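You operate a simulated robot arm through the tools that you are given. There is no shell and no other tool. Be economical: measure what you need, move in short steps, check, and stop when the job is done.

Carry out the task below with a simulated robot arm. There is one attempt and no reset: what you move stays moved.

## Task
Find where the limiter trips and set the blue switch by the reading.
Fine: mains on with dry hands, heat dial up till the red lamp lights; 75 to 85 C is PASS; dial to min, reset, mains off.
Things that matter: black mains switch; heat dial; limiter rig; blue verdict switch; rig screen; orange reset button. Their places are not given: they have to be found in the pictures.

The check looks at the end state, three seconds after you hand in, the way a careful person would. Anything else that was tipped, shoved, dropped, spilled or broken makes it a failure.

## Robot
A 7-joint arm with a two-finger parallel gripper, fixed in place. Base frame: the origin is at the foot of the arm, x ahead of it, y to its left, z up. Readings come in m, rad, newtons and seconds.
Its first joint turns from -1.152 to 1.152 rad. Payload 1.57 kg.
Tool frame: the origin (TCP) lies between the finger pads and is the grasp point; the fingertips stand 0.03 m ahead of it; z points along the fingers, y is the line along which they close. The gripper opens to 0.11 m. The fingers are 0.024 m wide and 0.012 m thick; the gripper's body (0.048 by 0.112 m) begins 0.078 m behind the TCP.
Orientation is told as [roll, pitch, yaw] about the base's x, y, z axes, in that order, counted from this pose: with the fingers straight down and closing along the base's y, the tool's x points along the base's -x, its y along +y and its z along -z.

## Interface
- The arm moves only by the tool step_arm. Its argument "plan" is a list of rows, each a list of 7 numbers: the turn, a rotation vector about the base's x, y, z in rad, then the shift along the base's x, y, z in m, then the opening, from 0 (shut) to 1 (fully open). In form: [[rx, ry, rz, tx, ty, tz, grip], ...]. A call has 1 to 8 rows; each row is the pose to reach, as a shift and turn from the pose commanded when the call began. A row lasts 0.2 s, in which the tool goes at most 0.05 m and 0.15 rad; a call with a longer step from one row to the next is refused whole, and so is a gripper value outside its range. A pose out of reach is approached as far as the arm can. The call stops where the force on the tool passes 60 N (or 10 N more than at its start, if that is more) or the arm is blocked; 0.2 s more then pass. The fingers move at their own pace (about 0.108 m/s each) and stop on an object; they squeeze with about 25 N. The grip force told is the motor's: it shows also when the fingers shut on nothing. Time passes only in rows, and 0.2 s behind the last, so rows that repeat a pose let the fingers close. It gives the time, the measured TCP pose, the force on the tool (base axes), the opening and the grip force at its end, in the units of the frame above (readings bear some noise).
- Cameras (640 x 400 px; columns grow to the right, rows downward): "scene" is fixed at [0.1583, -0.3799, 1.4291]; the picture's right is [0.86, -0.51, 0.00], its down [-0.16, -0.27, -0.95] and it looks along [0.49, 0.81, -0.31] (base axes); focal length 367 px, centre (320, 200). "wrist" rides on the gripper at [-0.036, 0, -0.08] in the tool frame; the picture's right is [0.00, -1.00, 0.00], its down [0.97, 0.00, -0.24] and it looks along [0.24, 0.00, 0.97] (tool axes); focal length 218 px, centre (320, 200).
- get_image(camera): a new picture of that camera. The clock stands still meanwhile.
- locate(camera, pixels): there is no depth. For up to 12 entries [column, row, z] of the newest picture of that camera ("zoom" is the newest enlarged one), the place [x, y] in the base frame at which the ray of that pixel passes the height z, good to about 0.002 m. The clock stands still meanwhile.
- close_up(camera, box): a new picture of the part [left, top, right, bottom] of that camera's present view, enlarged. The clock stands still meanwhile.
- finish_job(): hands the job in; it is judged then, once.

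Work in short steps. Measure before you move; look again where a grasp or a placing could have gone wrong, and mend it. You have 80 turns and 34 pictures in all, those below and enlarged ones among them. Open the gripper and draw the arm clear of the work before you hand the job in, unless the task says otherwise; then end with one line.

The tools are called after "Emit:" as a command line: name --pt "numbers of a row" for each row, then --argument value for the rest, lists and objects as JSON in quotes. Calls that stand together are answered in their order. step_arm: Moves the arm, as the interface text tells. Its arguments: {"type":"object","properties":{"plan":{"type":"array","items":{"type":"array","items":{"type":"number"}}}},"required":["plan"]} The other tools are called the same way: get_image (camera) takes a picture; locate (camera, pixels) gives the place at which the rays of pixels pass given heights; close_up (camera, box) takes an enlarged picture of a part of a camera's view; finish_job () hands the job in.

At the start:

```text
time_s: 0.0
ee_pos: [0.2638, 0.1318, 1.3398]
ee_rot: [0.005, -0.002, 0.0]
ft_force: [0.3, -0.1, -0.2]
width: 0.1099
finger_force: 0.0
```

scene: 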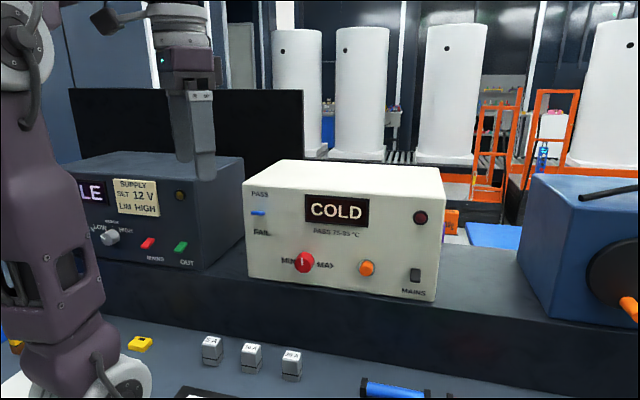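
wrist: 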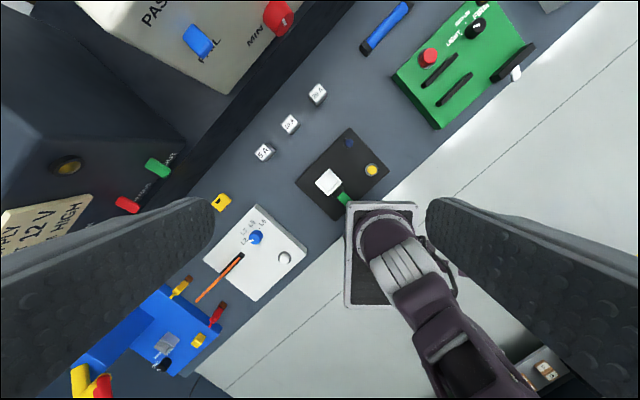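

The cream rig (scene about 245-445, 160-300) bears the screen, lamp, dial, reset, mains and blue switch. I take enlarged pictures of it.

Emit:
close_up --camera "scene" --box '[235, 155, 455, 305]'

Emit:
close_up --camera "scene" --box '[60, 140, 300, 290]'

```text
2.67 times, centred on (345, 230) of scene
```

zoom: 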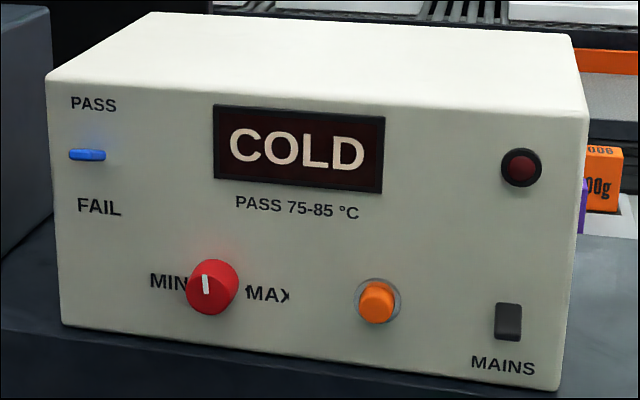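

```text
2.67 times, centred on (180, 215) of scene
```

zoom: 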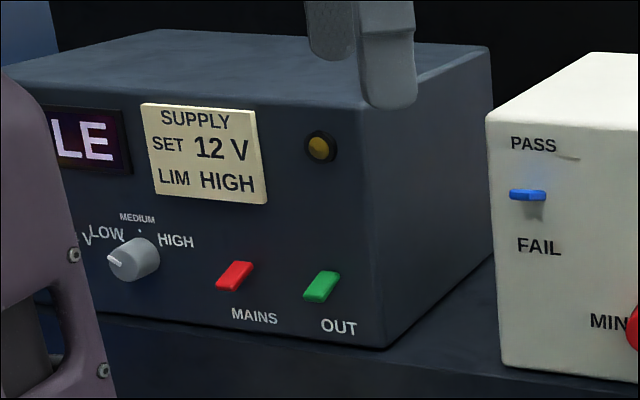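

I triangulate: blue switch and dial appear in both cameras, so I compare rays at several heights.

Emit:
locate --camera "scene" --pixels '[[257, 213, 1.2], [257, 213, 1.3], [306, 262, 1.1], [306, 262, 1.2], [247, 276, 1.0], [247, 276, 1.1], [435, 301, 1.0], [435, 301, 1.1], [291, 378, 1.0], [211, 361, 1.0]]'

Emit:
locate --camera "wrist" --pixels '[[197, 40, 1.2], [197, 40, 1.3], [278, 18, 1.1], [278, 18, 1.2], [264, 157, 1.0], [316, 98, 1.0], [224, 92, 1.1]]'

```text
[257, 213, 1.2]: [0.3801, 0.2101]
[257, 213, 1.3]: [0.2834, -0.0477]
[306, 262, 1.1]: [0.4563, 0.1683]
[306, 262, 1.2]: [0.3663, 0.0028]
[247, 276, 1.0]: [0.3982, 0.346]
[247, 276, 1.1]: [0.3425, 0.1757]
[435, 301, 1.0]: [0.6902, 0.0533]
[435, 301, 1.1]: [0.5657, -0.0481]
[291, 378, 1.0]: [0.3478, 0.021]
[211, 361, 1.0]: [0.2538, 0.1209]
```

```text
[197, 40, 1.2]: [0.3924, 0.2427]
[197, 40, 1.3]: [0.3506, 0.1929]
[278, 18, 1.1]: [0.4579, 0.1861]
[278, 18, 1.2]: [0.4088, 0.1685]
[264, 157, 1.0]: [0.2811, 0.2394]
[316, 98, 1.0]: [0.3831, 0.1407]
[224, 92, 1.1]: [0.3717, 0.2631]
```

Blue switch ≈ (0.397, 0.251, 1.184), dial ≈ (0.465, 0.188, 1.088); the face seems to face about (-0.7,-0.7). I look closer at the dial and the buttons.

Emit:
close_up --camera "scene" --box '[280, 240, 344, 280]'

Emit:
close_up --camera "scene" --box '[0, 300, 160, 400]'

```text
10.00 times, centred on (312, 260) of scene
```

zoom: 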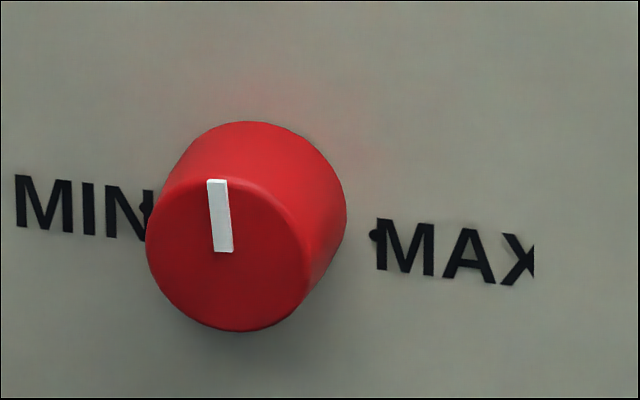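

```text
4.00 times, centred on (80, 350) of scene
```

zoom: 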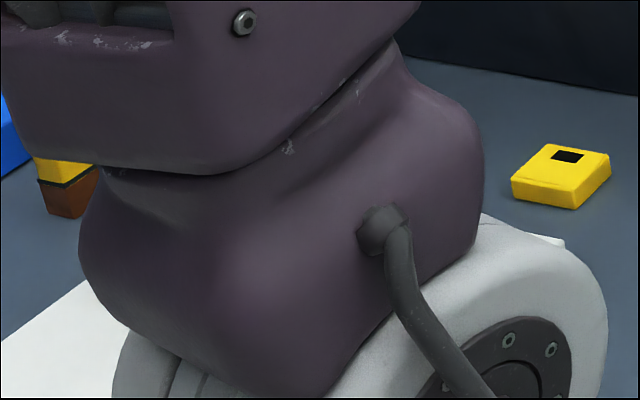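

The dial points straight up, mid-way between MIN (left) and MAX (right), so it should go to MIN before mains goes on. The rig's face plane is about x+y=0.676 facing (-0.7,-0.7), shelf z≈1.03. I go to a standoff in front, yawing 45° first.

Emit:
step_arm --pt "0 0 0.13 0.018 -0.018 0 0.5" --pt "0 0 0.26 0.036 -0.036 0 0.0" --pt "0 0 0.39 0.054 -0.054 0 0" --pt "0 0 0.52 0.072 -0.072 0 0" --pt "0 0 0.65 0.09 -0.09 0 0" --pt "0 0 0.7854 0.1 -0.11 0 0"

Emit:
step_arm --pt "0.1 -0.1 0 0 0 -0.02 0" --pt "0.2 -0.2 0 0 0 -0.04 0" --pt "0.3 -0.3 0 0 0 -0.06 0" --pt "0.4 -0.4 0 0 0 -0.08 0" --pt "0.5 -0.5 0 0 0 -0.1 0" --pt "0.6 -0.6 0 0 0 -0.12 0" --pt "0.7 -0.7 0 0 0 -0.14 0" --pt "0.8 -0.8 0 0 0 -0.15 0"

```text
time_s: 1.4
ee_pos: [0.364, 0.0225, 1.3392]
ee_rot: [0.003, 0.0, 0.787]
ft_force: [-1.2, -1.0, -0.5]
width: 0.0
finger_force: 21.6
```

```text
time_s: 3.2
ee_pos: [0.3644, 0.0217, 1.1908]
ee_rot: [0.006, -1.136, 0.782]
ft_force: [0.7, 0.5, -0.3]
width: 0.0
finger_force: 21.1
```

Now pitched -1.13 as wanted; I finish the pitch to horizontal and look with the wrist camera.

Emit:
step_arm --pt "0.1 -0.1 0 0 0 0 0" --pt "0.2 -0.2 0 0 0 0 0" --pt "0.31 -0.31 0 0 0 0 0"

Emit:
get_image --camera "wrist"

Emit:
get_image --camera "scene"

```text
refused: row 3 steps farther than a row can; nothing moved
```

```text
27 pictures are left
```

wrist: 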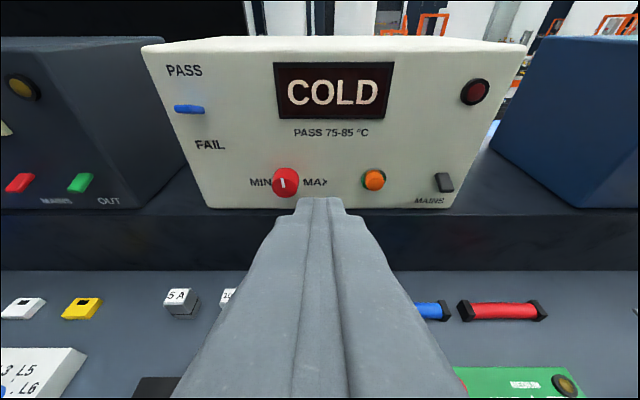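

```text
26 pictures are left
```

scene: 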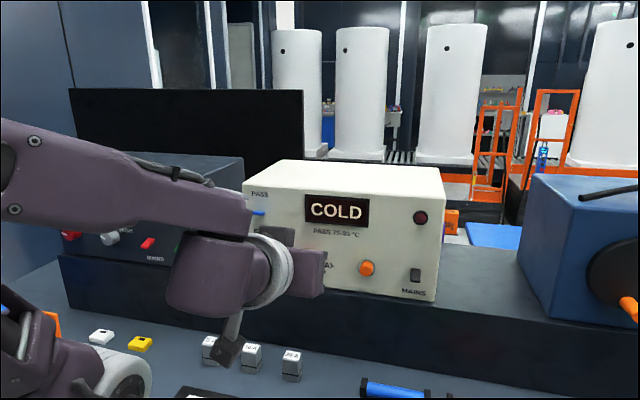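

A good frontal wrist view: blue (188,109), dial front (283,182), reset (374,180), mains (444,182). I triangulate against the scene pixels.

Emit:
locate --camera "wrist" --pixels '[[188, 109, 1.2], [188, 109, 1.17], [283, 182, 1.09], [283, 182, 1.07], [374, 180, 1.09], [374, 180, 1.07], [445, 182, 1.09], [445, 182, 1.07], [204, 208, 1.03], [204, 208, 1.02], [449, 209, 1.03], [449, 209, 1.02]]'

Emit:
locate --camera "scene" --pixels '[[257, 213, 1.17], [257, 213, 1.2], [304, 264, 1.09], [304, 264, 1.07], [366.3, 268.5, 1.09], [366.3, 268.5, 1.07], [415.5, 275, 1.09], [415.5, 275, 1.07], [435, 301, 1.02], [435, 301, 1.03]]'

```text
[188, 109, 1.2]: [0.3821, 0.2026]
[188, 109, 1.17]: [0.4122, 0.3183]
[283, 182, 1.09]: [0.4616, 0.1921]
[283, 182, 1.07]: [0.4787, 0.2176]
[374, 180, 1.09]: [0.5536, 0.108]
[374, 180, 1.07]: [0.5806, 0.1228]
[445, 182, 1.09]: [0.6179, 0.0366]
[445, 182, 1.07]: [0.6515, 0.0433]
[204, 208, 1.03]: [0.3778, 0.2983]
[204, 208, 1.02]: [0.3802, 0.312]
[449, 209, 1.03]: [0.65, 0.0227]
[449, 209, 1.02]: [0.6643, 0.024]
```

```text
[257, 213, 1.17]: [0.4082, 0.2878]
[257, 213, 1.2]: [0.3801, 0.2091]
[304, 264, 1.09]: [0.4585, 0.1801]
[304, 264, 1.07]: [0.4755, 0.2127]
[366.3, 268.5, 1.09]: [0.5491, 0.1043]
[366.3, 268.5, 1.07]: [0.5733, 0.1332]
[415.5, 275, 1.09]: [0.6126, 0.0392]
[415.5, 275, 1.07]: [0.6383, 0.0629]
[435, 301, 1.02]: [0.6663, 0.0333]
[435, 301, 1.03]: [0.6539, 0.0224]
```

The face is the plane x+y≈0.676 (45°). The dial axis is at x−y≈0.274, z≈1.091; reset x−y≈0.4445, z≈1.09. I finish the pitch, open the gripper halfway and move in front of the dial.

Emit:
step_arm --pt "0.1 -0.1 0 0 0.03 -0.03 0.3" --pt "0.2 -0.2 0 0.01 0.06 -0.06 0.55" --pt "0.307 -0.307 0 0.02 0.085 -0.09 0.55" --pt "0.307 -0.307 0 0.0346 0.1029 -0.0998 0.55"

Emit:
get_image --camera "wrist"

```text
refused: row 3 steps farther than a row can; nothing moved
```

```text
25 pictures are left
```

wrist: 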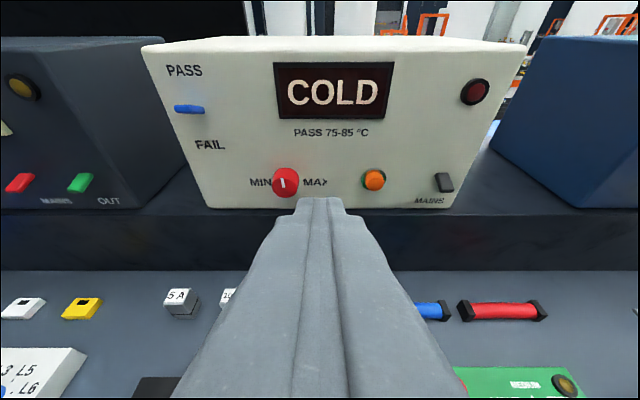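

The third row's turn was just over 0.15 rad; I use smaller even steps.

Emit:
step_arm --pt "0.077 -0.077 0 0.005 0.025 -0.025 0.3" --pt "0.154 -0.154 0 0.01 0.05 -0.05 0.55" --pt "0.231 -0.231 0 0.02 0.075 -0.075 0.55" --pt "0.307 -0.307 0 0.0346 0.1029 -0.0998 0.55"

Emit:
get_image --camera "wrist"

```text
time_s: 4.2
ee_pos: [0.3815, 0.0629, 1.1895]
ee_rot: [0.081, -1.349, 0.733]
ft_force: [-0.8, 1.1, 0.4]
width: 0.0602
finger_force: 0.2
out of reach, approached as far as the arm can: row 2, 3, 4
```

```text
24 pictures are left
```

wrist: 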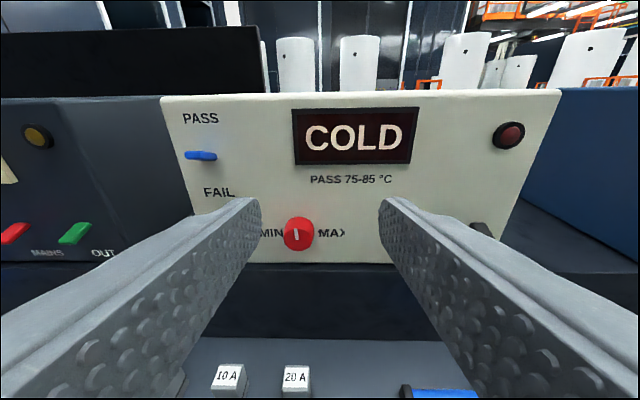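

The arm could not reach that orientation there (pitch stopped at −1.35). I check what pose is commanded now with a small forward step and slight rise.

Emit:
step_arm --pt "0 0 0 0.015 0.015 0.0 0.55" --pt "0 0 0 0.03 0.03 0 0.55"

```text
time_s: 4.8
ee_pos: [0.4085, 0.0909, 1.1929]
ee_rot: [0.045, -1.348, 0.766]
ft_force: [-1.1, 0.4, 0.2]
width: 0.0604
finger_force: 0.1
out of reach, approached as far as the arm can: row 1, 2
```

It moved about as asked. Now I try going down and forward toward the dial standoff at this pitch.

Emit:
step_arm --pt "-0.05 0.05 0 0.0 0.01 -0.03 0.55" --pt "-0.1 0.1 0 0 0.02 -0.06 0.55" --pt "-0.1 0.1 0 0.0 0.035 -0.09 0.55"

```text
time_s: 5.6
ee_pos: [0.4316, 0.1219, 1.1086]
ee_rot: [0.062, -1.205, 0.754]
ft_force: [0.0, 0.4, 0.2]
width: 0.0605
finger_force: 0.1
out of reach, approached as far as the arm can: row 2, 3
```

The arm seems limited by being too close to its base (pushed outward ~0.02). I slide left to the dial's column (x−y=0.274) at n≈0.40 and look.

Emit:
step_arm --pt "0 0 0 -0.006 0.012 -0.002 0.55" --pt "0 0 0 -0.011 0.0245 -0.005 0.55"

Emit:
get_image --camera "wrist"

```text
time_s: 6.2
ee_pos: [0.4367, 0.144, 1.111]
ee_rot: [0.062, -1.203, 0.755]
ft_force: [0.6, -0.1, -0.2]
width: 0.0604
finger_force: 0.0
out of reach, approached as far as the arm can: row 1, 2
```

```text
23 pictures are left
```

wrist: 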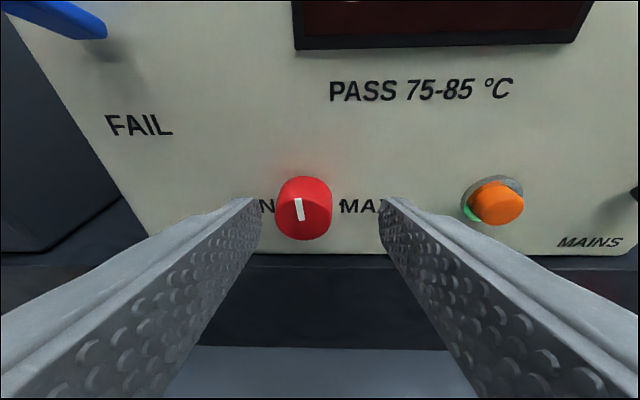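

The dial is at (305,207), slightly left of the finger centre (320). I shift left ~0.013 and forward so the fingers straddle the knob.

Emit:
step_arm --pt "0 0 0 -0.0095 0.0095 -0.003 0.55" --pt "0 0 0 0.0 0.019 -0.006 0.55" --pt "0 0 0 0.0085 0.0275 -0.006 0.55"

Emit:
get_image --camera "wrist"

```text
time_s: 7.0
ee_pos: [0.4445, 0.1712, 1.1053]
ee_rot: [0.06, -1.206, 0.755]
ft_force: [0.1, 0.2, 0.7]
width: 0.0604
finger_force: 0.0
out of reach, approached as far as the arm can: row 1, 2
```

```text
22 pictures are left
```

wrist: 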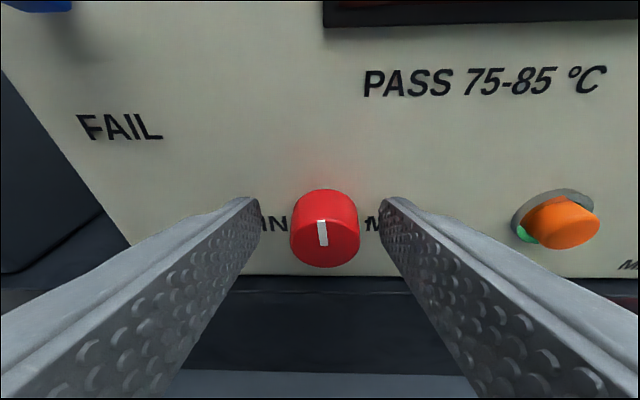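

The dial is centred now (325,232). I try pitching 0.15 closer to horizontal while lowering ~0.01 and advancing a few mm.

Emit:
step_arm --pt "0.05 -0.05 0 0.001 0.001 -0.006 0.55" --pt "0.1 -0.1 0 0.003 0.003 -0.012 0.55"

Emit:
get_image --camera "wrist"

```text
time_s: 7.4
ee_pos: [0.449, 0.1683, 1.1023]
ee_rot: [0.087, -1.266, 0.726]
ft_force: [-41.4, -27.4, 17.8]
width: 0.0507
finger_force: 0.1
out of reach, approached as far as the arm can: row 1, 2
stopped in row 2: the force on the tool passed its limit (the readings are from after the stop); the commanded pose is now the measured one
```

```text
21 pictures are left
```

wrist: 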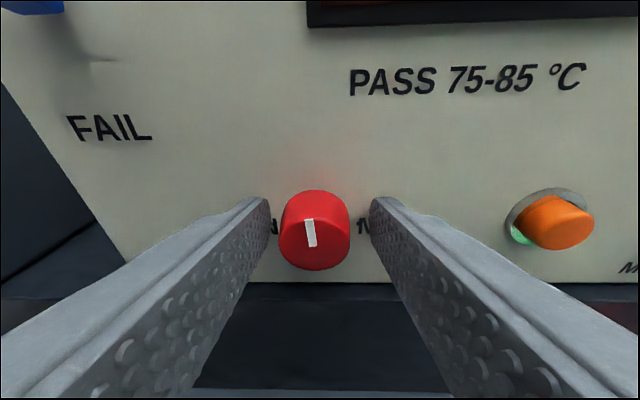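

The fingertips touched the face (force along −n), so I back off 5 mm, return to pitch ≈ −1.2 and lower so the knob is centred between the pads.

Emit:
step_arm --pt "0 0 0 -0.004 -0.004 0 0.55" --pt "-0.045 0.045 0 -0.005 -0.004 -0.006 0.55"

Emit:
get_image --camera "wrist"

```text
time_s: 8.0
ee_pos: [0.4473, 0.1681, 1.0942]
ee_rot: [0.069, -1.198, 0.746]
ft_force: [0.4, -0.4, 1.0]
width: 0.0606
finger_force: 0.0
out of reach, approached as far as the arm can: row 1
```

```text
20 pictures are left
```

wrist: 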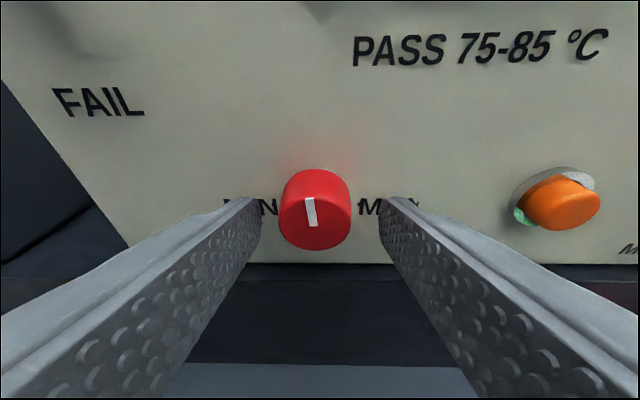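

Knob now sits well between the pads (315,211). I roll the tool 0.75 rad clockwise about its own axis (open), so that a counter-clockwise stroke of 1.5 rad will take the dial to MIN; then grip.

Emit:
step_arm --pt "0.085 0.085 -0.047 0 0 0 0.55" --pt "0.17 0.17 -0.094 0 0 0 0.55" --pt "0.255 0.255 -0.14 0 0 0 0.55" --pt "0.34 0.34 -0.187 0 0 0 0.55" --pt "0.425 0.425 -0.234 0 0 0 0.55" --pt "0.5 0.5 -0.275 0 0 0 0.55" --pt "0.5 0.5 -0.275 0 0 0 0.0" --pt "0.5 0.5 -0.275 0 0 0 0.0"

Emit:
get_image --camera "wrist"

```text
time_s: 9.2
ee_pos: [0.4433, 0.1671, 1.0921]
ee_rot: [0.973, -0.869, -0.264]
ft_force: [-17.4, -15.4, 4.4]
width: 0.0603
finger_force: 0.1
stopped in row 5: the force on the tool passed its limit (the readings are from after the stop); the commanded pose is now the measured one
```

```text
19 pictures are left
```

wrist: 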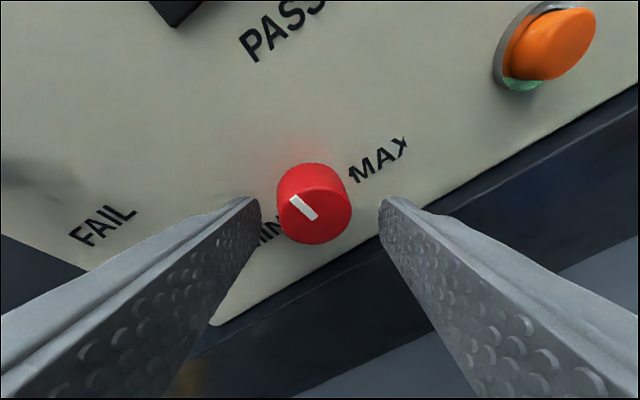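

Rolled ~0.63 rad before the upper fingertip touched the face; that is enough. I back off 3 mm and close on the knob.

Emit:
step_arm --pt "0 0 0 -0.002 -0.002 0 0.55" --pt "0 0 0 -0.002 -0.002 0 0.0" --pt "0 0 0 -0.002 -0.002 0 0.0" --pt "0 0 0 -0.002 -0.002 0 0.0"

```text
time_s: 10.2
ee_pos: [0.4417, 0.1716, 1.0924]
ee_rot: [0.984, -0.87, -0.262]
ft_force: [-13.7, 24.2, 19.4]
width: 0.037
finger_force: 43.3
```

Gripped at 0.037 m (the knob). I turn counter-clockwise 0.72 rad and look.

Emit:
step_arm --pt "-0.0956 -0.0956 0.0525 0 0 0 0" --pt "-0.191 -0.191 0.105 0 0 0 0" --pt "-0.287 -0.287 0.1575 0 0 0 0" --pt "-0.382 -0.382 0.21 0 0 0 0" --pt "-0.478 -0.478 0.2625 0 0 0 0"

Emit:
get_image --camera "wrist"

```text
time_s: 11.4
ee_pos: [0.4437, 0.1656, 1.0914]
ee_rot: [-0.288, -1.157, 1.122]
ft_force: [-3.3, 1.4, 14.7]
width: 0.0347
finger_force: 41.9
```

```text
18 pictures are left
```

wrist: 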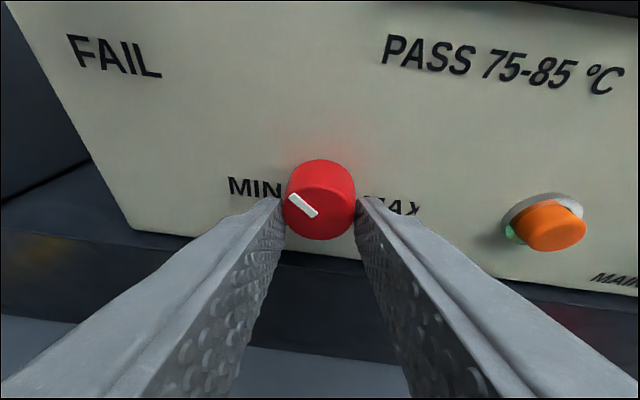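

The mark turns with the tool. I continue counter-clockwise 0.86 rad toward MIN.

Emit:
step_arm --pt "-0.0956 -0.0956 0.0525 0 0 0 0" --pt "-0.191 -0.191 0.105 0 0 0 0" --pt "-0.287 -0.287 0.1575 0 0 0 0" --pt "-0.382 -0.382 0.21 0 0 0 0" --pt "-0.478 -0.478 0.2625 0 0 0 0" --pt "-0.573 -0.573 0.315 0 0 0 0"

Emit:
get_image --camera "wrist"

```text
time_s: 12.4
ee_pos: [0.4461, 0.1619, 1.093]
ee_rot: [-0.968, -0.797, 1.891]
ft_force: [-12.1, -13.4, 8.5]
width: 0.0372
finger_force: 43.8
stopped in row 4: the force on the tool passed its limit (the readings are from after the stop); the commanded pose is now the measured one
```

```text
17 pictures are left
```

wrist: 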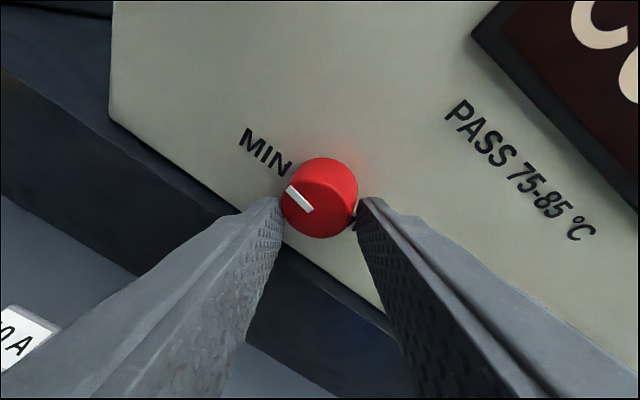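

The mark is nearly at MIN. I ease out 2 mm and try 0.25 rad more, to reach the stop.

Emit:
step_arm --pt "0 0 0 -0.002 -0.002 0 0" --pt "-0.0956 -0.0956 0.0525 -0.002 -0.002 0 0" --pt "-0.17 -0.17 0.094 -0.002 -0.002 0 0"

Emit:
get_image --camera "wrist"

```text
time_s: 13.1
ee_pos: [0.4459, 0.1624, 1.0945]
ee_rot: [-1.023, -0.662, 1.963]
ft_force: [-33.3, -29.4, 15.6]
width: 0.0383
finger_force: 43.9
out of reach, approached as far as the arm can: row 2, 3
stopped in row 3: the force on the tool passed its limit (the readings are from after the stop); the commanded pose is now the measured one
```

```text
16 pictures are left
```

wrist: 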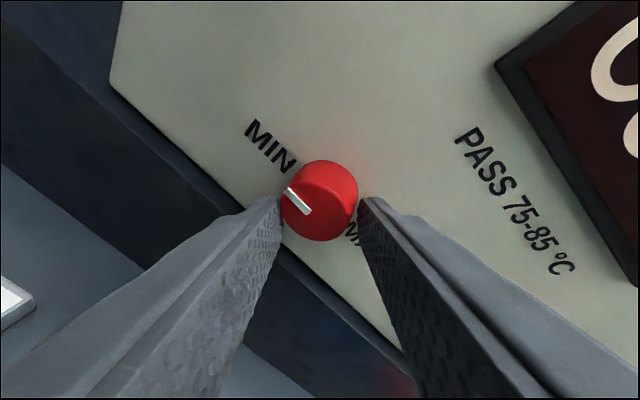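

The mark now lies along the MIN–MAX line, pointing to MIN. I open and retreat, unrolling, then look at the mains switch.

Emit:
step_arm --pt "0 0 0 -0.001 -0.001 0 0.5" --pt "0 0 0 -0.002 -0.002 0 0.5" --pt "0 0 0 -0.02 -0.02 0.01 0.5" --pt "0.09 0.09 -0.05 -0.025 -0.035 0.03 0.3" --pt "0.18 0.18 -0.1 -0.025 -0.055 0.04 0" --pt "0.27 0.27 -0.15 -0.01 -0.075 0.05 0" --pt "0.36 0.36 -0.2 0.01 -0.1 0.05 0" --pt "0.45 0.45 -0.25 0.03 -0.12 0.05 0"

Emit:
step_arm --pt "0.09 0.09 -0.05 0.01 -0.01 0 0" --pt "0.18 0.18 -0.1 0.02 -0.02 0 0"

Emit:
get_image --camera "wrist"

```text
time_s: 14.8
ee_pos: [0.4779, 0.044, 1.1459]
ee_rot: [-0.279, -1.123, 1.102]
ft_force: [-0.4, 0.4, 0.4]
width: 0.0001
finger_force: 22.0
out of reach, approached as far as the arm can: row 3
```

```text
time_s: 15.4
ee_pos: [0.4985, 0.0244, 1.1445]
ee_rot: [0.312, -1.122, 0.467]
ft_force: [1.1, -0.2, 0.8]
width: 0.0
finger_force: 21.0
```

```text
15 pictures are left
```

wrist: 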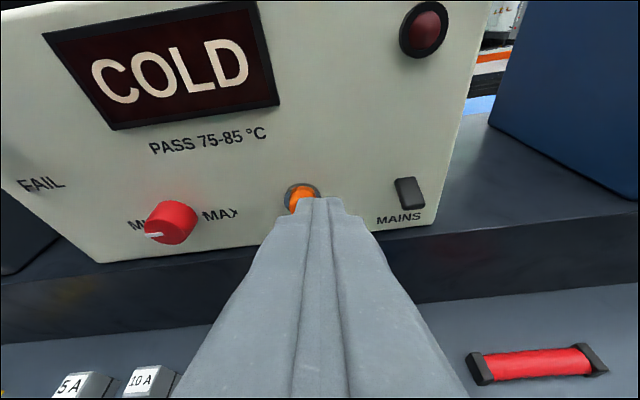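

The dial points to MIN. I enlarge the mains switch (408,192) to see how it works and locate it.

Emit:
close_up --camera "wrist" --box '[368, 165, 448, 235]'

Emit:
locate --camera "wrist" --pixels '[[409, 192, 1.09], [409, 192, 1.08], [303, 192, 1.09], [405, 181, 1.095], [415, 204, 1.075]]'

```text
5.71 times, centred on (408, 200) of wrist
```

zoom: 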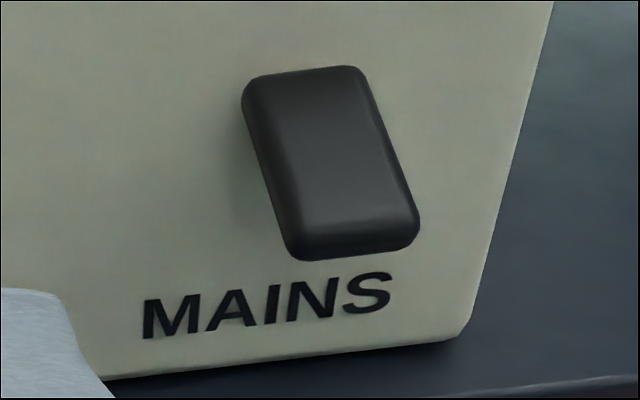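

```text
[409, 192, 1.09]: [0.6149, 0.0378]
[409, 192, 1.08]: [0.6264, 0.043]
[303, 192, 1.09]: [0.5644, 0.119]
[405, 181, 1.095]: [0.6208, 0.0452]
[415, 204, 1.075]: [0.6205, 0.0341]
```

It is a rocker whose lower half stands out (top pressed in). I press the lower half: target x−y≈0.581, z≈1.075. First a pre-press pose at n≈0.40.

Emit:
step_arm --pt "-0.05 -0.05 0.03 0.025 -0.011 -0.02 0" --pt "-0.095 -0.095 0.06 0.05 -0.022 -0.04 0" --pt "-0.095 -0.095 0.06 0.075 -0.032 -0.0665 0" --pt "-0.095 -0.095 0.06 0.075 -0.032 -0.0665 0"

Emit:
get_image --camera "wrist"

```text
time_s: 16.4
ee_pos: [0.5731, -0.0056, 1.0787]
ee_rot: [-0.005, -1.142, 0.814]
ft_force: [0.4, -1.3, -0.1]
width: 0.0
finger_force: 21.2
```

```text
13 pictures are left
```

wrist: 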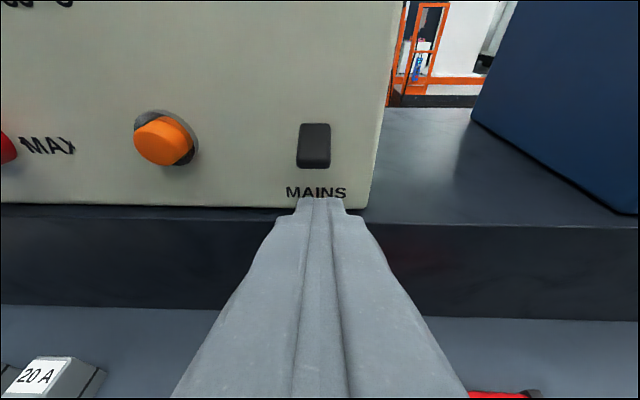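

The switch (314,145) is in line with the finger column (321). I advance along the face normal in small steps and watch the force.

Emit:
step_arm --pt "0 0 0 0.01 0.01 0 0" --pt "0 0 0 0.018 0.018 0 0" --pt "0 0 0 0.022 0.022 0 0" --pt "0 0 0 0.025 0.025 0 0"

```text
time_s: 17.4
ee_pos: [0.5971, 0.0192, 1.0799]
ee_rot: [-0.004, -1.144, 0.818]
ft_force: [-1.2, 0.6, -0.8]
width: 0.0
finger_force: 22.1
```

Emit:
close_up --camera "wrist" --box '[240, 100, 400, 220]'

```text
3.33 times, centred on (320, 160) of wrist
```

zoom: 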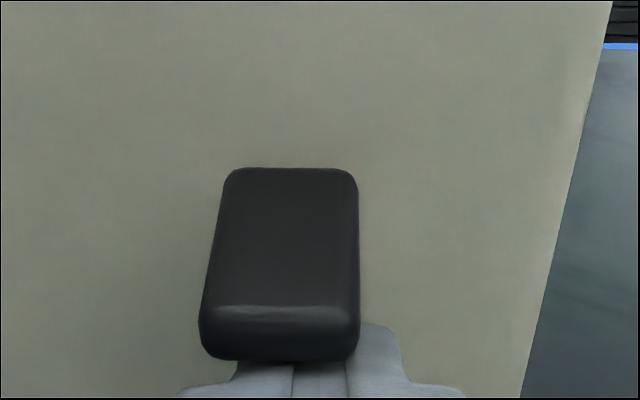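

The rocker's projecting bottom hides the fingertip: I am below it and ~6 mm right. I back out, rise 12 mm, shift left, and press again.

Emit:
step_arm --pt "0 0 0 -0.012 -0.012 0 0" --pt "0 0 0 -0.016 -0.008 0.012 0" --pt "0 0 0 -0.011 -0.003 0.012 0" --pt "0 0 0 -0.007 0.001 0.012 0" --pt "0 0 0 -0.004 0.004 0.012 0"

Emit:
get_image --camera "wrist"

```text
time_s: 18.6
ee_pos: [0.5938, 0.0227, 1.091]
ee_rot: [-0.005, -1.143, 0.816]
ft_force: [-0.1, -0.8, 0.8]
width: 0.0
finger_force: 21.6
```

```text
11 pictures are left
```

wrist: 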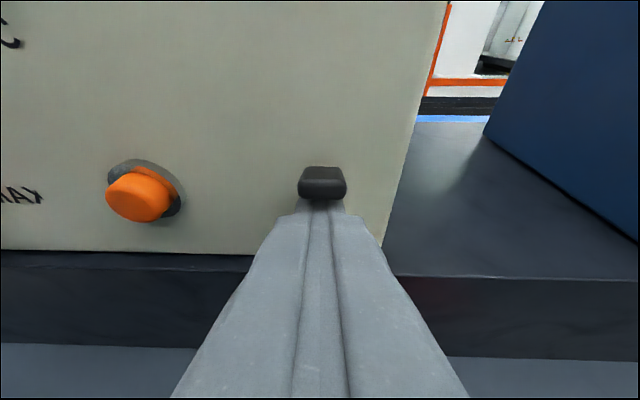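

The black piece now looks foreshortened: it is a lever that my fingertip has lifted from below. I lift it further up, then check in the scene view.

Emit:
step_arm --pt "0 0 0 0 0 0.008 0" --pt "0 0 0 0 0 0.016 0" --pt "0 0 0 0 0 0.022 0" --pt "0 0 0 0 0 0.022 0"

Emit:
close_up --camera "wrist" --box '[0, 0, 480, 300]'

```text
time_s: 19.4
ee_pos: [0.5905, 0.0189, 1.1007]
ee_rot: [0.017, -1.112, 0.792]
ft_force: [-3.0, -2.3, -4.9]
width: 0.0001
finger_force: 21.2
stopped in row 3: the force on the tool passed its limit (the readings are from after the stop); the commanded pose is now the measured one
```

```text
1.33 times, centred on (240, 150) of wrist
```

zoom: 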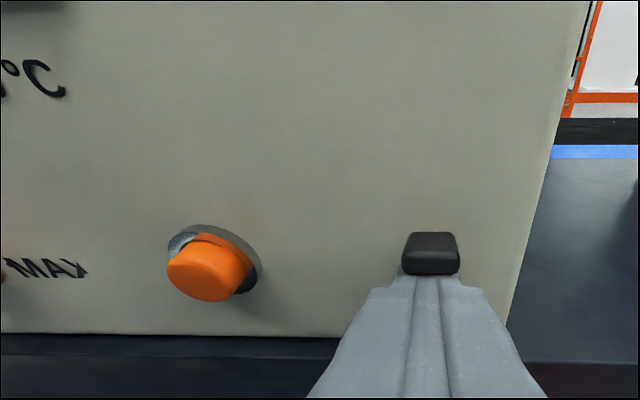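

The lever resists at its upper stop. I back straight out and see what the rig shows.

Emit:
step_arm --pt "0 0 0 -0.01 -0.01 0 0" --pt "0 0 0 -0.03 -0.03 0 0" --pt "0 0 0 -0.06 -0.06 0.02 0" --pt "0 0 0 -0.08 -0.08 0.04 0"

Emit:
get_image --camera "wrist"

```text
time_s: 20.4
ee_pos: [0.5089, -0.0603, 1.1394]
ee_rot: [0.019, -1.115, 0.794]
ft_force: [-0.7, 1.1, 0.4]
width: 0.0003
finger_force: 21.2
```

```text
9 pictures are left
```

wrist: 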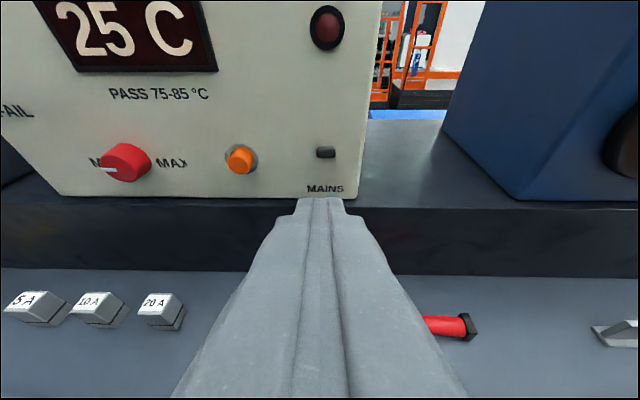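

Mains is on: 25 C, lever up = ON, dial at MIN. I return to the dial's grasp pose with fingers open.

Emit:
step_arm --pt "0 0 0 -0.0192 0.0398 -0.005 0" --pt "0 0 0 -0.0384 0.0796 -0.01 0" --pt "0 0 0 -0.0577 0.1195 -0.015 0.2" --pt "0 0 0 -0.0769 0.1593 -0.02 0.5" --pt "0 0 0 -0.0961 0.1991 -0.024 0.5" --pt "0.03 -0.03 0 -0.079 0.2135 -0.035 0.5" --pt "0.06 -0.06 0 -0.065 0.225 -0.045 0.5" --pt "0.06 -0.06 0 -0.065 0.225 -0.045 0.5"

```text
time_s: 22.2
ee_pos: [0.4431, 0.1433, 1.0793]
ee_rot: [0.396, -1.123, 0.382]
ft_force: [-10.4, 12.2, -9.0]
width: 0.0682
finger_force: 7.2
out of reach, approached as far as the arm can: row 5, 6, 7
```

The pose is off (y 0.143, roll 0.4) with contact force; I look before doing anything else.

Emit:
get_image --camera "wrist"

```text
8 pictures are left
```

wrist: 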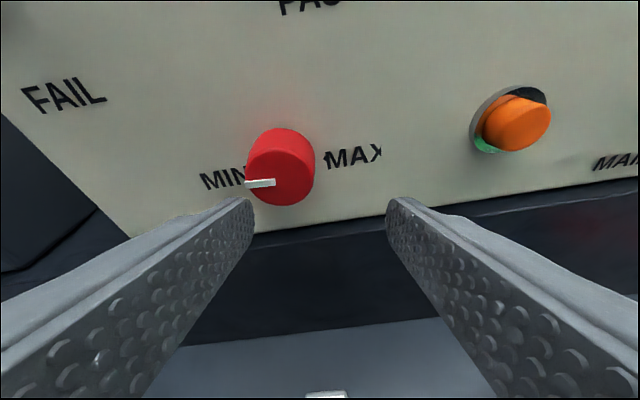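

The dial is still at MIN; the left finger bears on the knob's underside. I back off along the normal and re-read the pose.

Emit:
step_arm --pt "0 0 0 -0.01 -0.01 0.0 0.55" --pt "0 0 0 -0.02 -0.02 0.005 0.55" --pt "0 0 0 -0.02 -0.02 0.005 0.55"

```text
time_s: 23.0
ee_pos: [0.4389, 0.1434, 1.1057]
ee_rot: [0.017, -1.201, 0.798]
ft_force: [-0.4, 0.4, -0.1]
width: 0.0604
finger_force: 0.0
out of reach, approached as far as the arm can: row 1, 2, 3
```

Free again at the right orientation. I align sideways first, then lower, then go straight in.

Emit:
step_arm --pt "0 0 0 -0.009 0.009 0 0.55" --pt "0 0 0 0.0 0.018 -0.003 0.55" --pt "0 0 0 0.0075 0.025 -0.008 0.55" --pt "0 0 0 0.0075 0.025 -0.0115 0.55"

```text
time_s: 24.0
ee_pos: [0.4465, 0.1672, 1.0949]
ee_rot: [0.017, -1.201, 0.796]
ft_force: [-0.5, 0.3, 0.0]
width: 0.0606
finger_force: 0.0
out of reach, approached as far as the arm can: row 1
```

In place, no contact. Pre-roll counter-clockwise 0.6 rad with fingers open, then grip.

Emit:
step_arm --pt "-0.09 -0.09 0.05 -0.001 -0.001 0 0.45" --pt "-0.18 -0.18 0.1 -0.002 -0.002 0 0.45" --pt "-0.27 -0.27 0.15 -0.003 -0.003 0 0.45" --pt "-0.36 -0.36 0.2 -0.003 -0.003 0 0.45" --pt "-0.4 -0.4 0.22 -0.003 -0.003 0 0.45" --pt "-0.4 -0.4 0.22 -0.003 -0.003 0 0" --pt "-0.4 -0.4 0.22 -0.003 -0.003 0 0" --pt "-0.4 -0.4 0.22 -0.003 -0.003 0 0"

```text
time_s: 25.8
ee_pos: [0.4438, 0.1637, 1.0953]
ee_rot: [-0.951, -0.868, 1.879]
ft_force: [11.2, -2.0, 7.5]
width: 0.0372
finger_force: 43.8
```

Gripped (0.037). I turn the heat up clockwise 0.42 rad, wait a little, and look through the scene camera.

Emit:
step_arm --pt "0.09 0.09 -0.05 0 0 0 0" --pt "0.18 0.18 -0.1 0 0 0 0" --pt "0.27 0.27 -0.15 0 0 0 0" --pt "0.27 0.27 -0.15 0 0 0 0" --pt "0.27 0.27 -0.15 0 0 0 0"

Emit:
close_up --camera "scene" --box '[235, 155, 455, 305]'

```text
time_s: 27.0
ee_pos: [0.4443, 0.1655, 1.0957]
ee_rot: [-0.433, -1.152, 1.287]
ft_force: [-21.4, -0.5, -7.9]
width: 0.0351
finger_force: 42.2
```

```text
2.67 times, centred on (345, 230) of scene
```

zoom: 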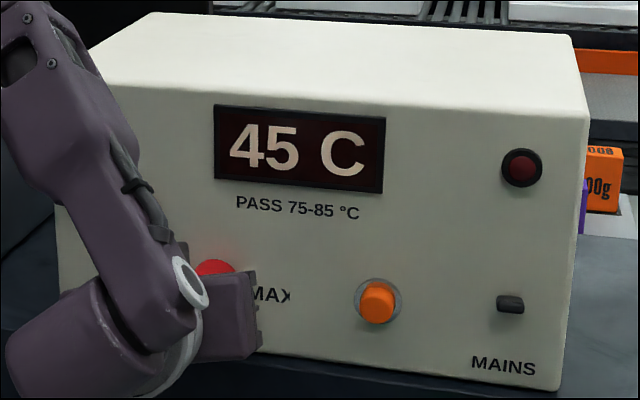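

The screen reads 45 C after 0.42 rad and the lamp is off; about 47 C/rad. I turn 0.5 rad more slowly (≈69 C).

Emit:
step_arm --pt "0.08 0.08 -0.044 0 0 0 0" --pt "0.16 0.16 -0.088 0 0 0 0" --pt "0.24 0.24 -0.132 0 0 0 0" --pt "0.32 0.32 -0.176 0 0 0 0" --pt "0.32 0.32 -0.176 0 0 0 0" --pt "0.32 0.32 -0.176 0 0 0 0"

Emit:
close_up --camera "scene" --box '[235, 155, 455, 305]'

```text
time_s: 28.4
ee_pos: [0.4428, 0.1666, 1.0953]
ee_rot: [0.661, -1.1, 0.112]
ft_force: [-49.4, 21.0, 3.9]
width: 0.0346
finger_force: 42.1
out of reach, approached as far as the arm can: row 4, 5, 6
```

```text
2.67 times, centred on (345, 230) of scene
```

zoom: 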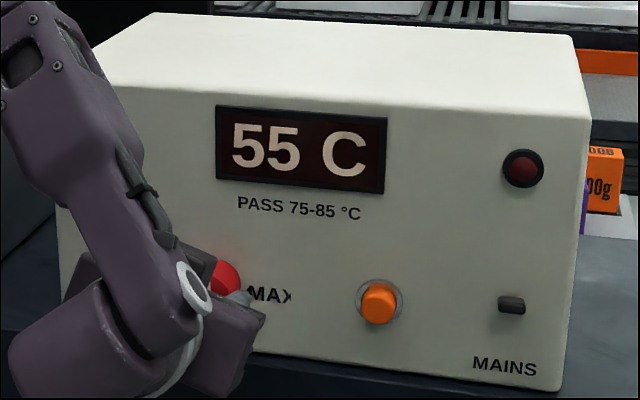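

55 C, lamp off; the arm strains here (49 N), so I release, roll back counter-clockwise open, and re-grip for another gentle stroke.

Emit:
step_arm --pt "0 0 0 0 0 0 0.45" --pt "-0.09 -0.09 0.05 -0.002 -0.002 0 0.45" --pt "-0.18 -0.18 0.1 -0.002 -0.002 0 0.45" --pt "-0.27 -0.27 0.15 -0.002 -0.002 0 0.45" --pt "-0.36 -0.36 0.2 -0.002 -0.002 0 0.45" --pt "-0.45 -0.45 0.25 -0.002 -0.002 0 0.45" --pt "-0.54 -0.54 0.3 -0.002 -0.002 0 0.45"

```text
time_s: 30.0
ee_pos: [0.4445, 0.162, 1.0951]
ee_rot: [-0.895, -0.929, 1.811]
ft_force: [-0.7, -0.6, 0.6]
width: 0.0495
finger_force: 0.0
```

Clean. I re-grip with a 2 mm leftward centring.

Emit:
step_arm --pt "0 0 0 -0.001 0.002 0 0.45" --pt "0 0 0 -0.001 0.002 0 0" --pt "0 0 0 -0.001 0.002 0 0" --pt "0 0 0 -0.001 0.002 0 0"

```text
time_s: 31.0
ee_pos: [0.4455, 0.1631, 1.095]
ee_rot: [-0.893, -0.931, 1.808]
ft_force: [3.4, -2.1, 3.5]
width: 0.0367
finger_force: 43.5
```

Gentle grip (3 N). I turn 0.5 rad clockwise and look.

Emit:
step_arm --pt "0.08 0.08 -0.044 0 0 0 0" --pt "0.16 0.16 -0.088 0 0 0 0" --pt "0.24 0.24 -0.132 0 0 0 0" --pt "0.32 0.32 -0.176 0 0 0 0" --pt "0.32 0.32 -0.176 0 0 0 0" --pt "0.32 0.32 -0.176 0 0 0 0"

Emit:
close_up --camera "scene" --box '[235, 155, 455, 305]'

```text
time_s: 32.4
ee_pos: [0.442, 0.1661, 1.0944]
ee_rot: [-0.086, -1.192, 0.915]
ft_force: [-25.2, 10.1, -16.7]
width: 0.0343
finger_force: 41.6
```

```text
2.67 times, centred on (345, 230) of scene
```

zoom: 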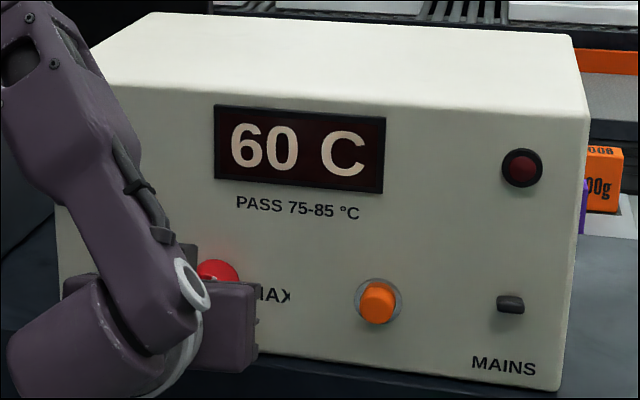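

60 C, lamp still off. I turn a further 0.28 rad, then release and roll back for the next stroke.

Emit:
step_arm --pt "0.065 0.065 -0.036 0 0 0 0" --pt "0.13 0.13 -0.071 0 0 0 0" --pt "0.185 0.185 -0.102 0 0 0 0" --pt "0.185 0.185 -0.102 0 0 0 0.45"

Emit:
step_arm --pt "-0.09 -0.09 0.05 -0.002 -0.002 0 0.45" --pt "-0.18 -0.18 0.1 -0.002 -0.002 0 0.45" --pt "-0.27 -0.27 0.15 -0.002 -0.002 0 0.45" --pt "-0.36 -0.36 0.2 -0.002 -0.002 0 0.45" --pt "-0.45 -0.45 0.25 -0.002 -0.002 0 0.45" --pt "-0.52 -0.52 0.285 -0.002 -0.002 0 0.45"

```text
time_s: 33.4
ee_pos: [0.4465, 0.1614, 1.0975]
ee_rot: [0.557, -1.138, 0.208]
ft_force: [-0.4, -0.2, -0.8]
width: 0.0494
finger_force: 0.1
```

```text
time_s: 34.8
ee_pos: [0.4439, 0.1614, 1.0972]
ee_rot: [-0.911, -0.911, 1.831]
ft_force: [-0.5, -0.6, -0.9]
width: 0.0495
finger_force: 0.0
out of reach, approached as far as the arm can: row 1, 2
```

Back at roll ≈ −0.55, free of contact. I re-grip with a small centring (left, 2 mm down) and turn 0.5 rad.

Emit:
step_arm --pt "0 0 0 0.0005 0.002 -0.002 0.45" --pt "0 0 0 0.0005 0.002 -0.002 0" --pt "0 0 0 0.0005 0.002 -0.002 0" --pt "0 0 0 0.0005 0.002 -0.002 0"

Emit:
step_arm --pt "0.08 0.08 -0.044 0 0 0 0" --pt "0.16 0.16 -0.088 0 0 0 0" --pt "0.24 0.24 -0.132 0 0 0 0" --pt "0.32 0.32 -0.176 0 0 0 0" --pt "0.32 0.32 -0.176 0 0 0 0" --pt "0.32 0.32 -0.176 0 0 0 0"

Emit:
close_up --camera "scene" --box '[235, 155, 455, 305]'

```text
time_s: 35.8
ee_pos: [0.4445, 0.1636, 1.0947]
ee_rot: [-0.913, -0.913, 1.83]
ft_force: [5.1, -2.2, 7.3]
width: 0.0372
finger_force: 42.7
```

```text
time_s: 37.2
ee_pos: [0.4432, 0.1651, 1.0946]
ee_rot: [-0.141, -1.191, 0.973]
ft_force: [-26.6, 13.4, -18.4]
width: 0.0344
finger_force: 41.6
out of reach, approached as far as the arm can: row 3, 4, 5, 6
```

```text
2.67 times, centred on (345, 230) of scene
```

zoom: 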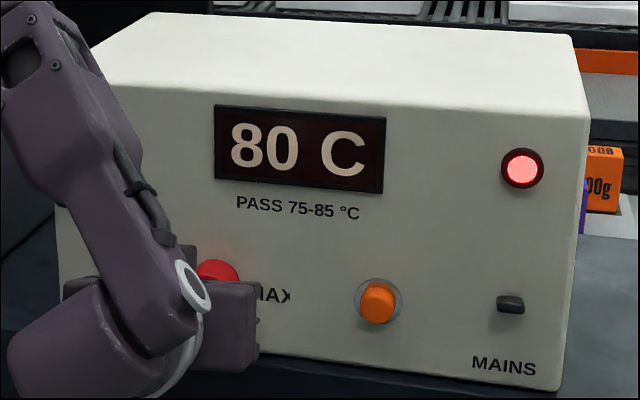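

The red lamp is lit at 80 C. I now turn the dial back down, and will check whether the reading is held. First stroke: 0.6 rad counter-clockwise, then release.

Emit:
step_arm --pt "-0.09 -0.09 0.05 0 0 0 0" --pt "-0.18 -0.18 0.1 0 0 0 0" --pt "-0.27 -0.27 0.15 0 0 0 0" --pt "-0.36 -0.36 0.2 0 0 0 0" --pt "-0.41 -0.41 0.225 0 0 0 0" --pt "-0.41 -0.41 0.225 0 0 0 0.45" --pt "-0.41 -0.41 0.225 0 0 0 0.45"

Emit:
step_arm --pt "0.09 0.09 -0.05 -0.002 -0.002 0 0.45" --pt "0.18 0.18 -0.1 -0.002 -0.002 0 0.45" --pt "0.27 0.27 -0.15 -0.002 -0.002 0 0.45" --pt "0.36 0.36 -0.2 -0.002 -0.002 0 0.45" --pt "0.45 0.45 -0.25 -0.002 -0.002 0 0.45" --pt "0.54 0.54 -0.3 -0.002 -0.002 0 0.45" --pt "0.63 0.63 -0.35 -0.002 -0.002 0 0.45"

```text
time_s: 38.8
ee_pos: [0.4459, 0.1619, 1.0955]
ee_rot: [-1.0, -0.796, 1.942]
ft_force: [-0.3, -11.7, -2.5]
width: 0.0522
finger_force: 2.1
```

```text
time_s: 40.4
ee_pos: [0.4455, 0.1615, 1.0958]
ee_rot: [0.614, -1.117, 0.146]
ft_force: [0.8, -0.1, 0.4]
width: 0.0497
finger_force: 0.0
out of reach, approached as far as the arm can: row 6, 7
```

Roll ≈ +0.37, free. Re-grip and turn counter-clockwise about 1.0 rad.

Emit:
step_arm --pt "0 0 0 -0.001 0.002 -0.001 0.45" --pt "0 0 0 -0.001 0.002 -0.001 0" --pt "0 0 0 -0.001 0.002 -0.001 0" --pt "0 0 0 -0.001 0.002 -0.001 0"

Emit:
step_arm --pt "-0.09 -0.09 0.05 0 0 0 0" --pt "-0.18 -0.18 0.1 0 0 0 0" --pt "-0.27 -0.27 0.15 0 0 0 0" --pt "-0.36 -0.36 0.2 0 0 0 0" --pt "-0.45 -0.45 0.25 0 0 0 0" --pt "-0.54 -0.54 0.3 0 0 0 0" --pt "-0.63 -0.63 0.35 0 0 0 0" --pt "-0.65 -0.65 0.36 0 0 0 0.45"

```text
time_s: 41.4
ee_pos: [0.4439, 0.166, 1.0971]
ee_rot: [0.625, -1.115, 0.15]
ft_force: [-27.5, 42.5, 3.6]
width: 0.0347
finger_force: 41.6
```

```text
time_s: 43.2
ee_pos: [0.4495, 0.16, 1.0944]
ee_rot: [-1.008, -0.766, 1.949]
ft_force: [-6.4, -35.8, -15.8]
width: 0.0482
finger_force: 0.1
```

Some contact with the knob remains; I back off 3 mm while rolling clockwise, open, for the last stroke.

Emit:
step_arm --pt "0 0 0 -0.003 -0.001 0 0.5" --pt "0.09 0.09 -0.05 -0.004 -0.001 0 0.5" --pt "0.18 0.18 -0.1 -0.004 -0.001 0 0.5" --pt "0.27 0.27 -0.15 -0.004 -0.001 0 0.5" --pt "0.36 0.36 -0.2 -0.004 -0.001 0 0.5" --pt "0.45 0.45 -0.25 -0.004 -0.001 0 0.5" --pt "0.54 0.54 -0.3 -0.004 -0.001 0 0.5"

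```text
time_s: 44.8
ee_pos: [0.4461, 0.1625, 1.0966]
ee_rot: [0.272, -1.186, 0.519]
ft_force: [-0.5, -0.2, 0.3]
width: 0.0553
finger_force: 0.1
out of reach, approached as far as the arm can: row 1, 5, 6, 7
```

Grip again and turn counter-clockwise up to 0.6 rad toward the MIN stop.

Emit:
step_arm --pt "0 0 0 -0.0005 0.0015 -0.001 0.45" --pt "0 0 0 -0.0005 0.0015 -0.001 0" --pt "0 0 0 -0.0005 0.0015 -0.001 0" --pt "0 0 0 -0.0005 0.0015 -0.001 0"

Emit:
step_arm --pt "-0.08 -0.08 0.044 0 0 0 0" --pt "-0.16 -0.16 0.088 0 0 0 0" --pt "-0.24 -0.24 0.132 0 0 0 0" --pt "-0.32 -0.32 0.176 0 0 0 0" --pt "-0.4 -0.4 0.22 0 0 0 0" --pt "-0.4 -0.4 0.22 0 0 0 0"

```text
time_s: 45.8
ee_pos: [0.4441, 0.1659, 1.0957]
ee_rot: [0.279, -1.185, 0.524]
ft_force: [-27.3, 28.9, 3.9]
width: 0.0344
finger_force: 41.9
```

```text
time_s: 47.2
ee_pos: [0.4449, 0.164, 1.0965]
ee_rot: [-0.878, -0.95, 1.786]
ft_force: [-22.0, 19.8, 4.2]
width: 0.0366
finger_force: 43.2
```

Release, retreat and go to the viewing pose used before (dial, screen, lamp, reset and mains all in view).

Emit:
step_arm --pt "0 0 0 0 0 0 0.5" --pt "0 0 0 -0.002 -0.002 0 0.5" --pt "0 0 0 -0.015 -0.02 0.01 0.5" --pt "0.09 0.09 -0.05 -0.015 -0.055 0.03 0.3" --pt "0.18 0.18 -0.1 0.0 -0.095 0.045 0" --pt "0.27 0.27 -0.15 0.02 -0.135 0.055 0" --pt "0.34 0.34 -0.19 0.04 -0.175 0.06 0" --pt "0.34 0.34 -0.19 0.055 -0.215 0.065 0"

Emit:
get_image --camera "wrist"

```text
time_s: 49.0
ee_pos: [0.5006, -0.0537, 1.1621]
ee_rot: [0.039, -1.199, 0.764]
ft_force: [-0.7, -0.2, -0.2]
width: 0.0
finger_force: 21.6
out of reach, approached as far as the arm can: row 3
```

```text
3 pictures are left
```

wrist: 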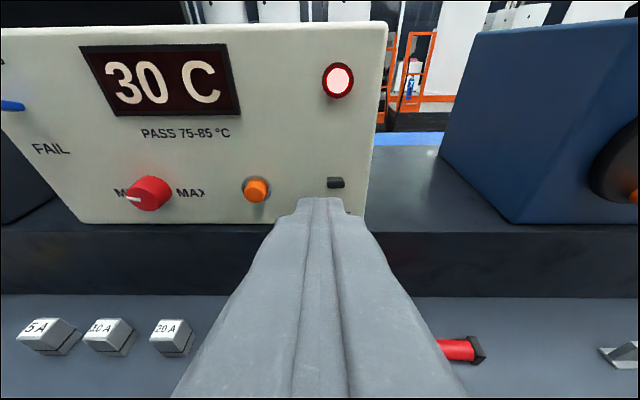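

The reading follows the dial (30 C now) while the lamp latches, so the trip lies between 60 and 80 C: I must reset and rise again more finely. First I locate the reset button (256,190) in this newest picture, plus the dial and blue switch for later.

Emit:
locate --camera "wrist" --pixels '[[256, 191, 1.09], [256, 191, 1.085], [256, 191, 1.08], [150, 194, 1.09], [336, 182, 1.09], [336, 182, 1.1], [10, 106, 1.19], [10, 106, 1.18], [10, 106, 1.17], [364, 214, 1.03]]'

```text
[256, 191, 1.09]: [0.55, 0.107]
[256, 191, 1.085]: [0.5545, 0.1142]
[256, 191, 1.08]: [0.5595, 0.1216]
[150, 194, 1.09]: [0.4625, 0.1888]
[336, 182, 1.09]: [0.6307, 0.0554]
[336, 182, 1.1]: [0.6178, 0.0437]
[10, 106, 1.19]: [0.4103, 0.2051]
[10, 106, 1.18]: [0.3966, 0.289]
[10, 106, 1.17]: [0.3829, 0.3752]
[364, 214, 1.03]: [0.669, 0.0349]
```

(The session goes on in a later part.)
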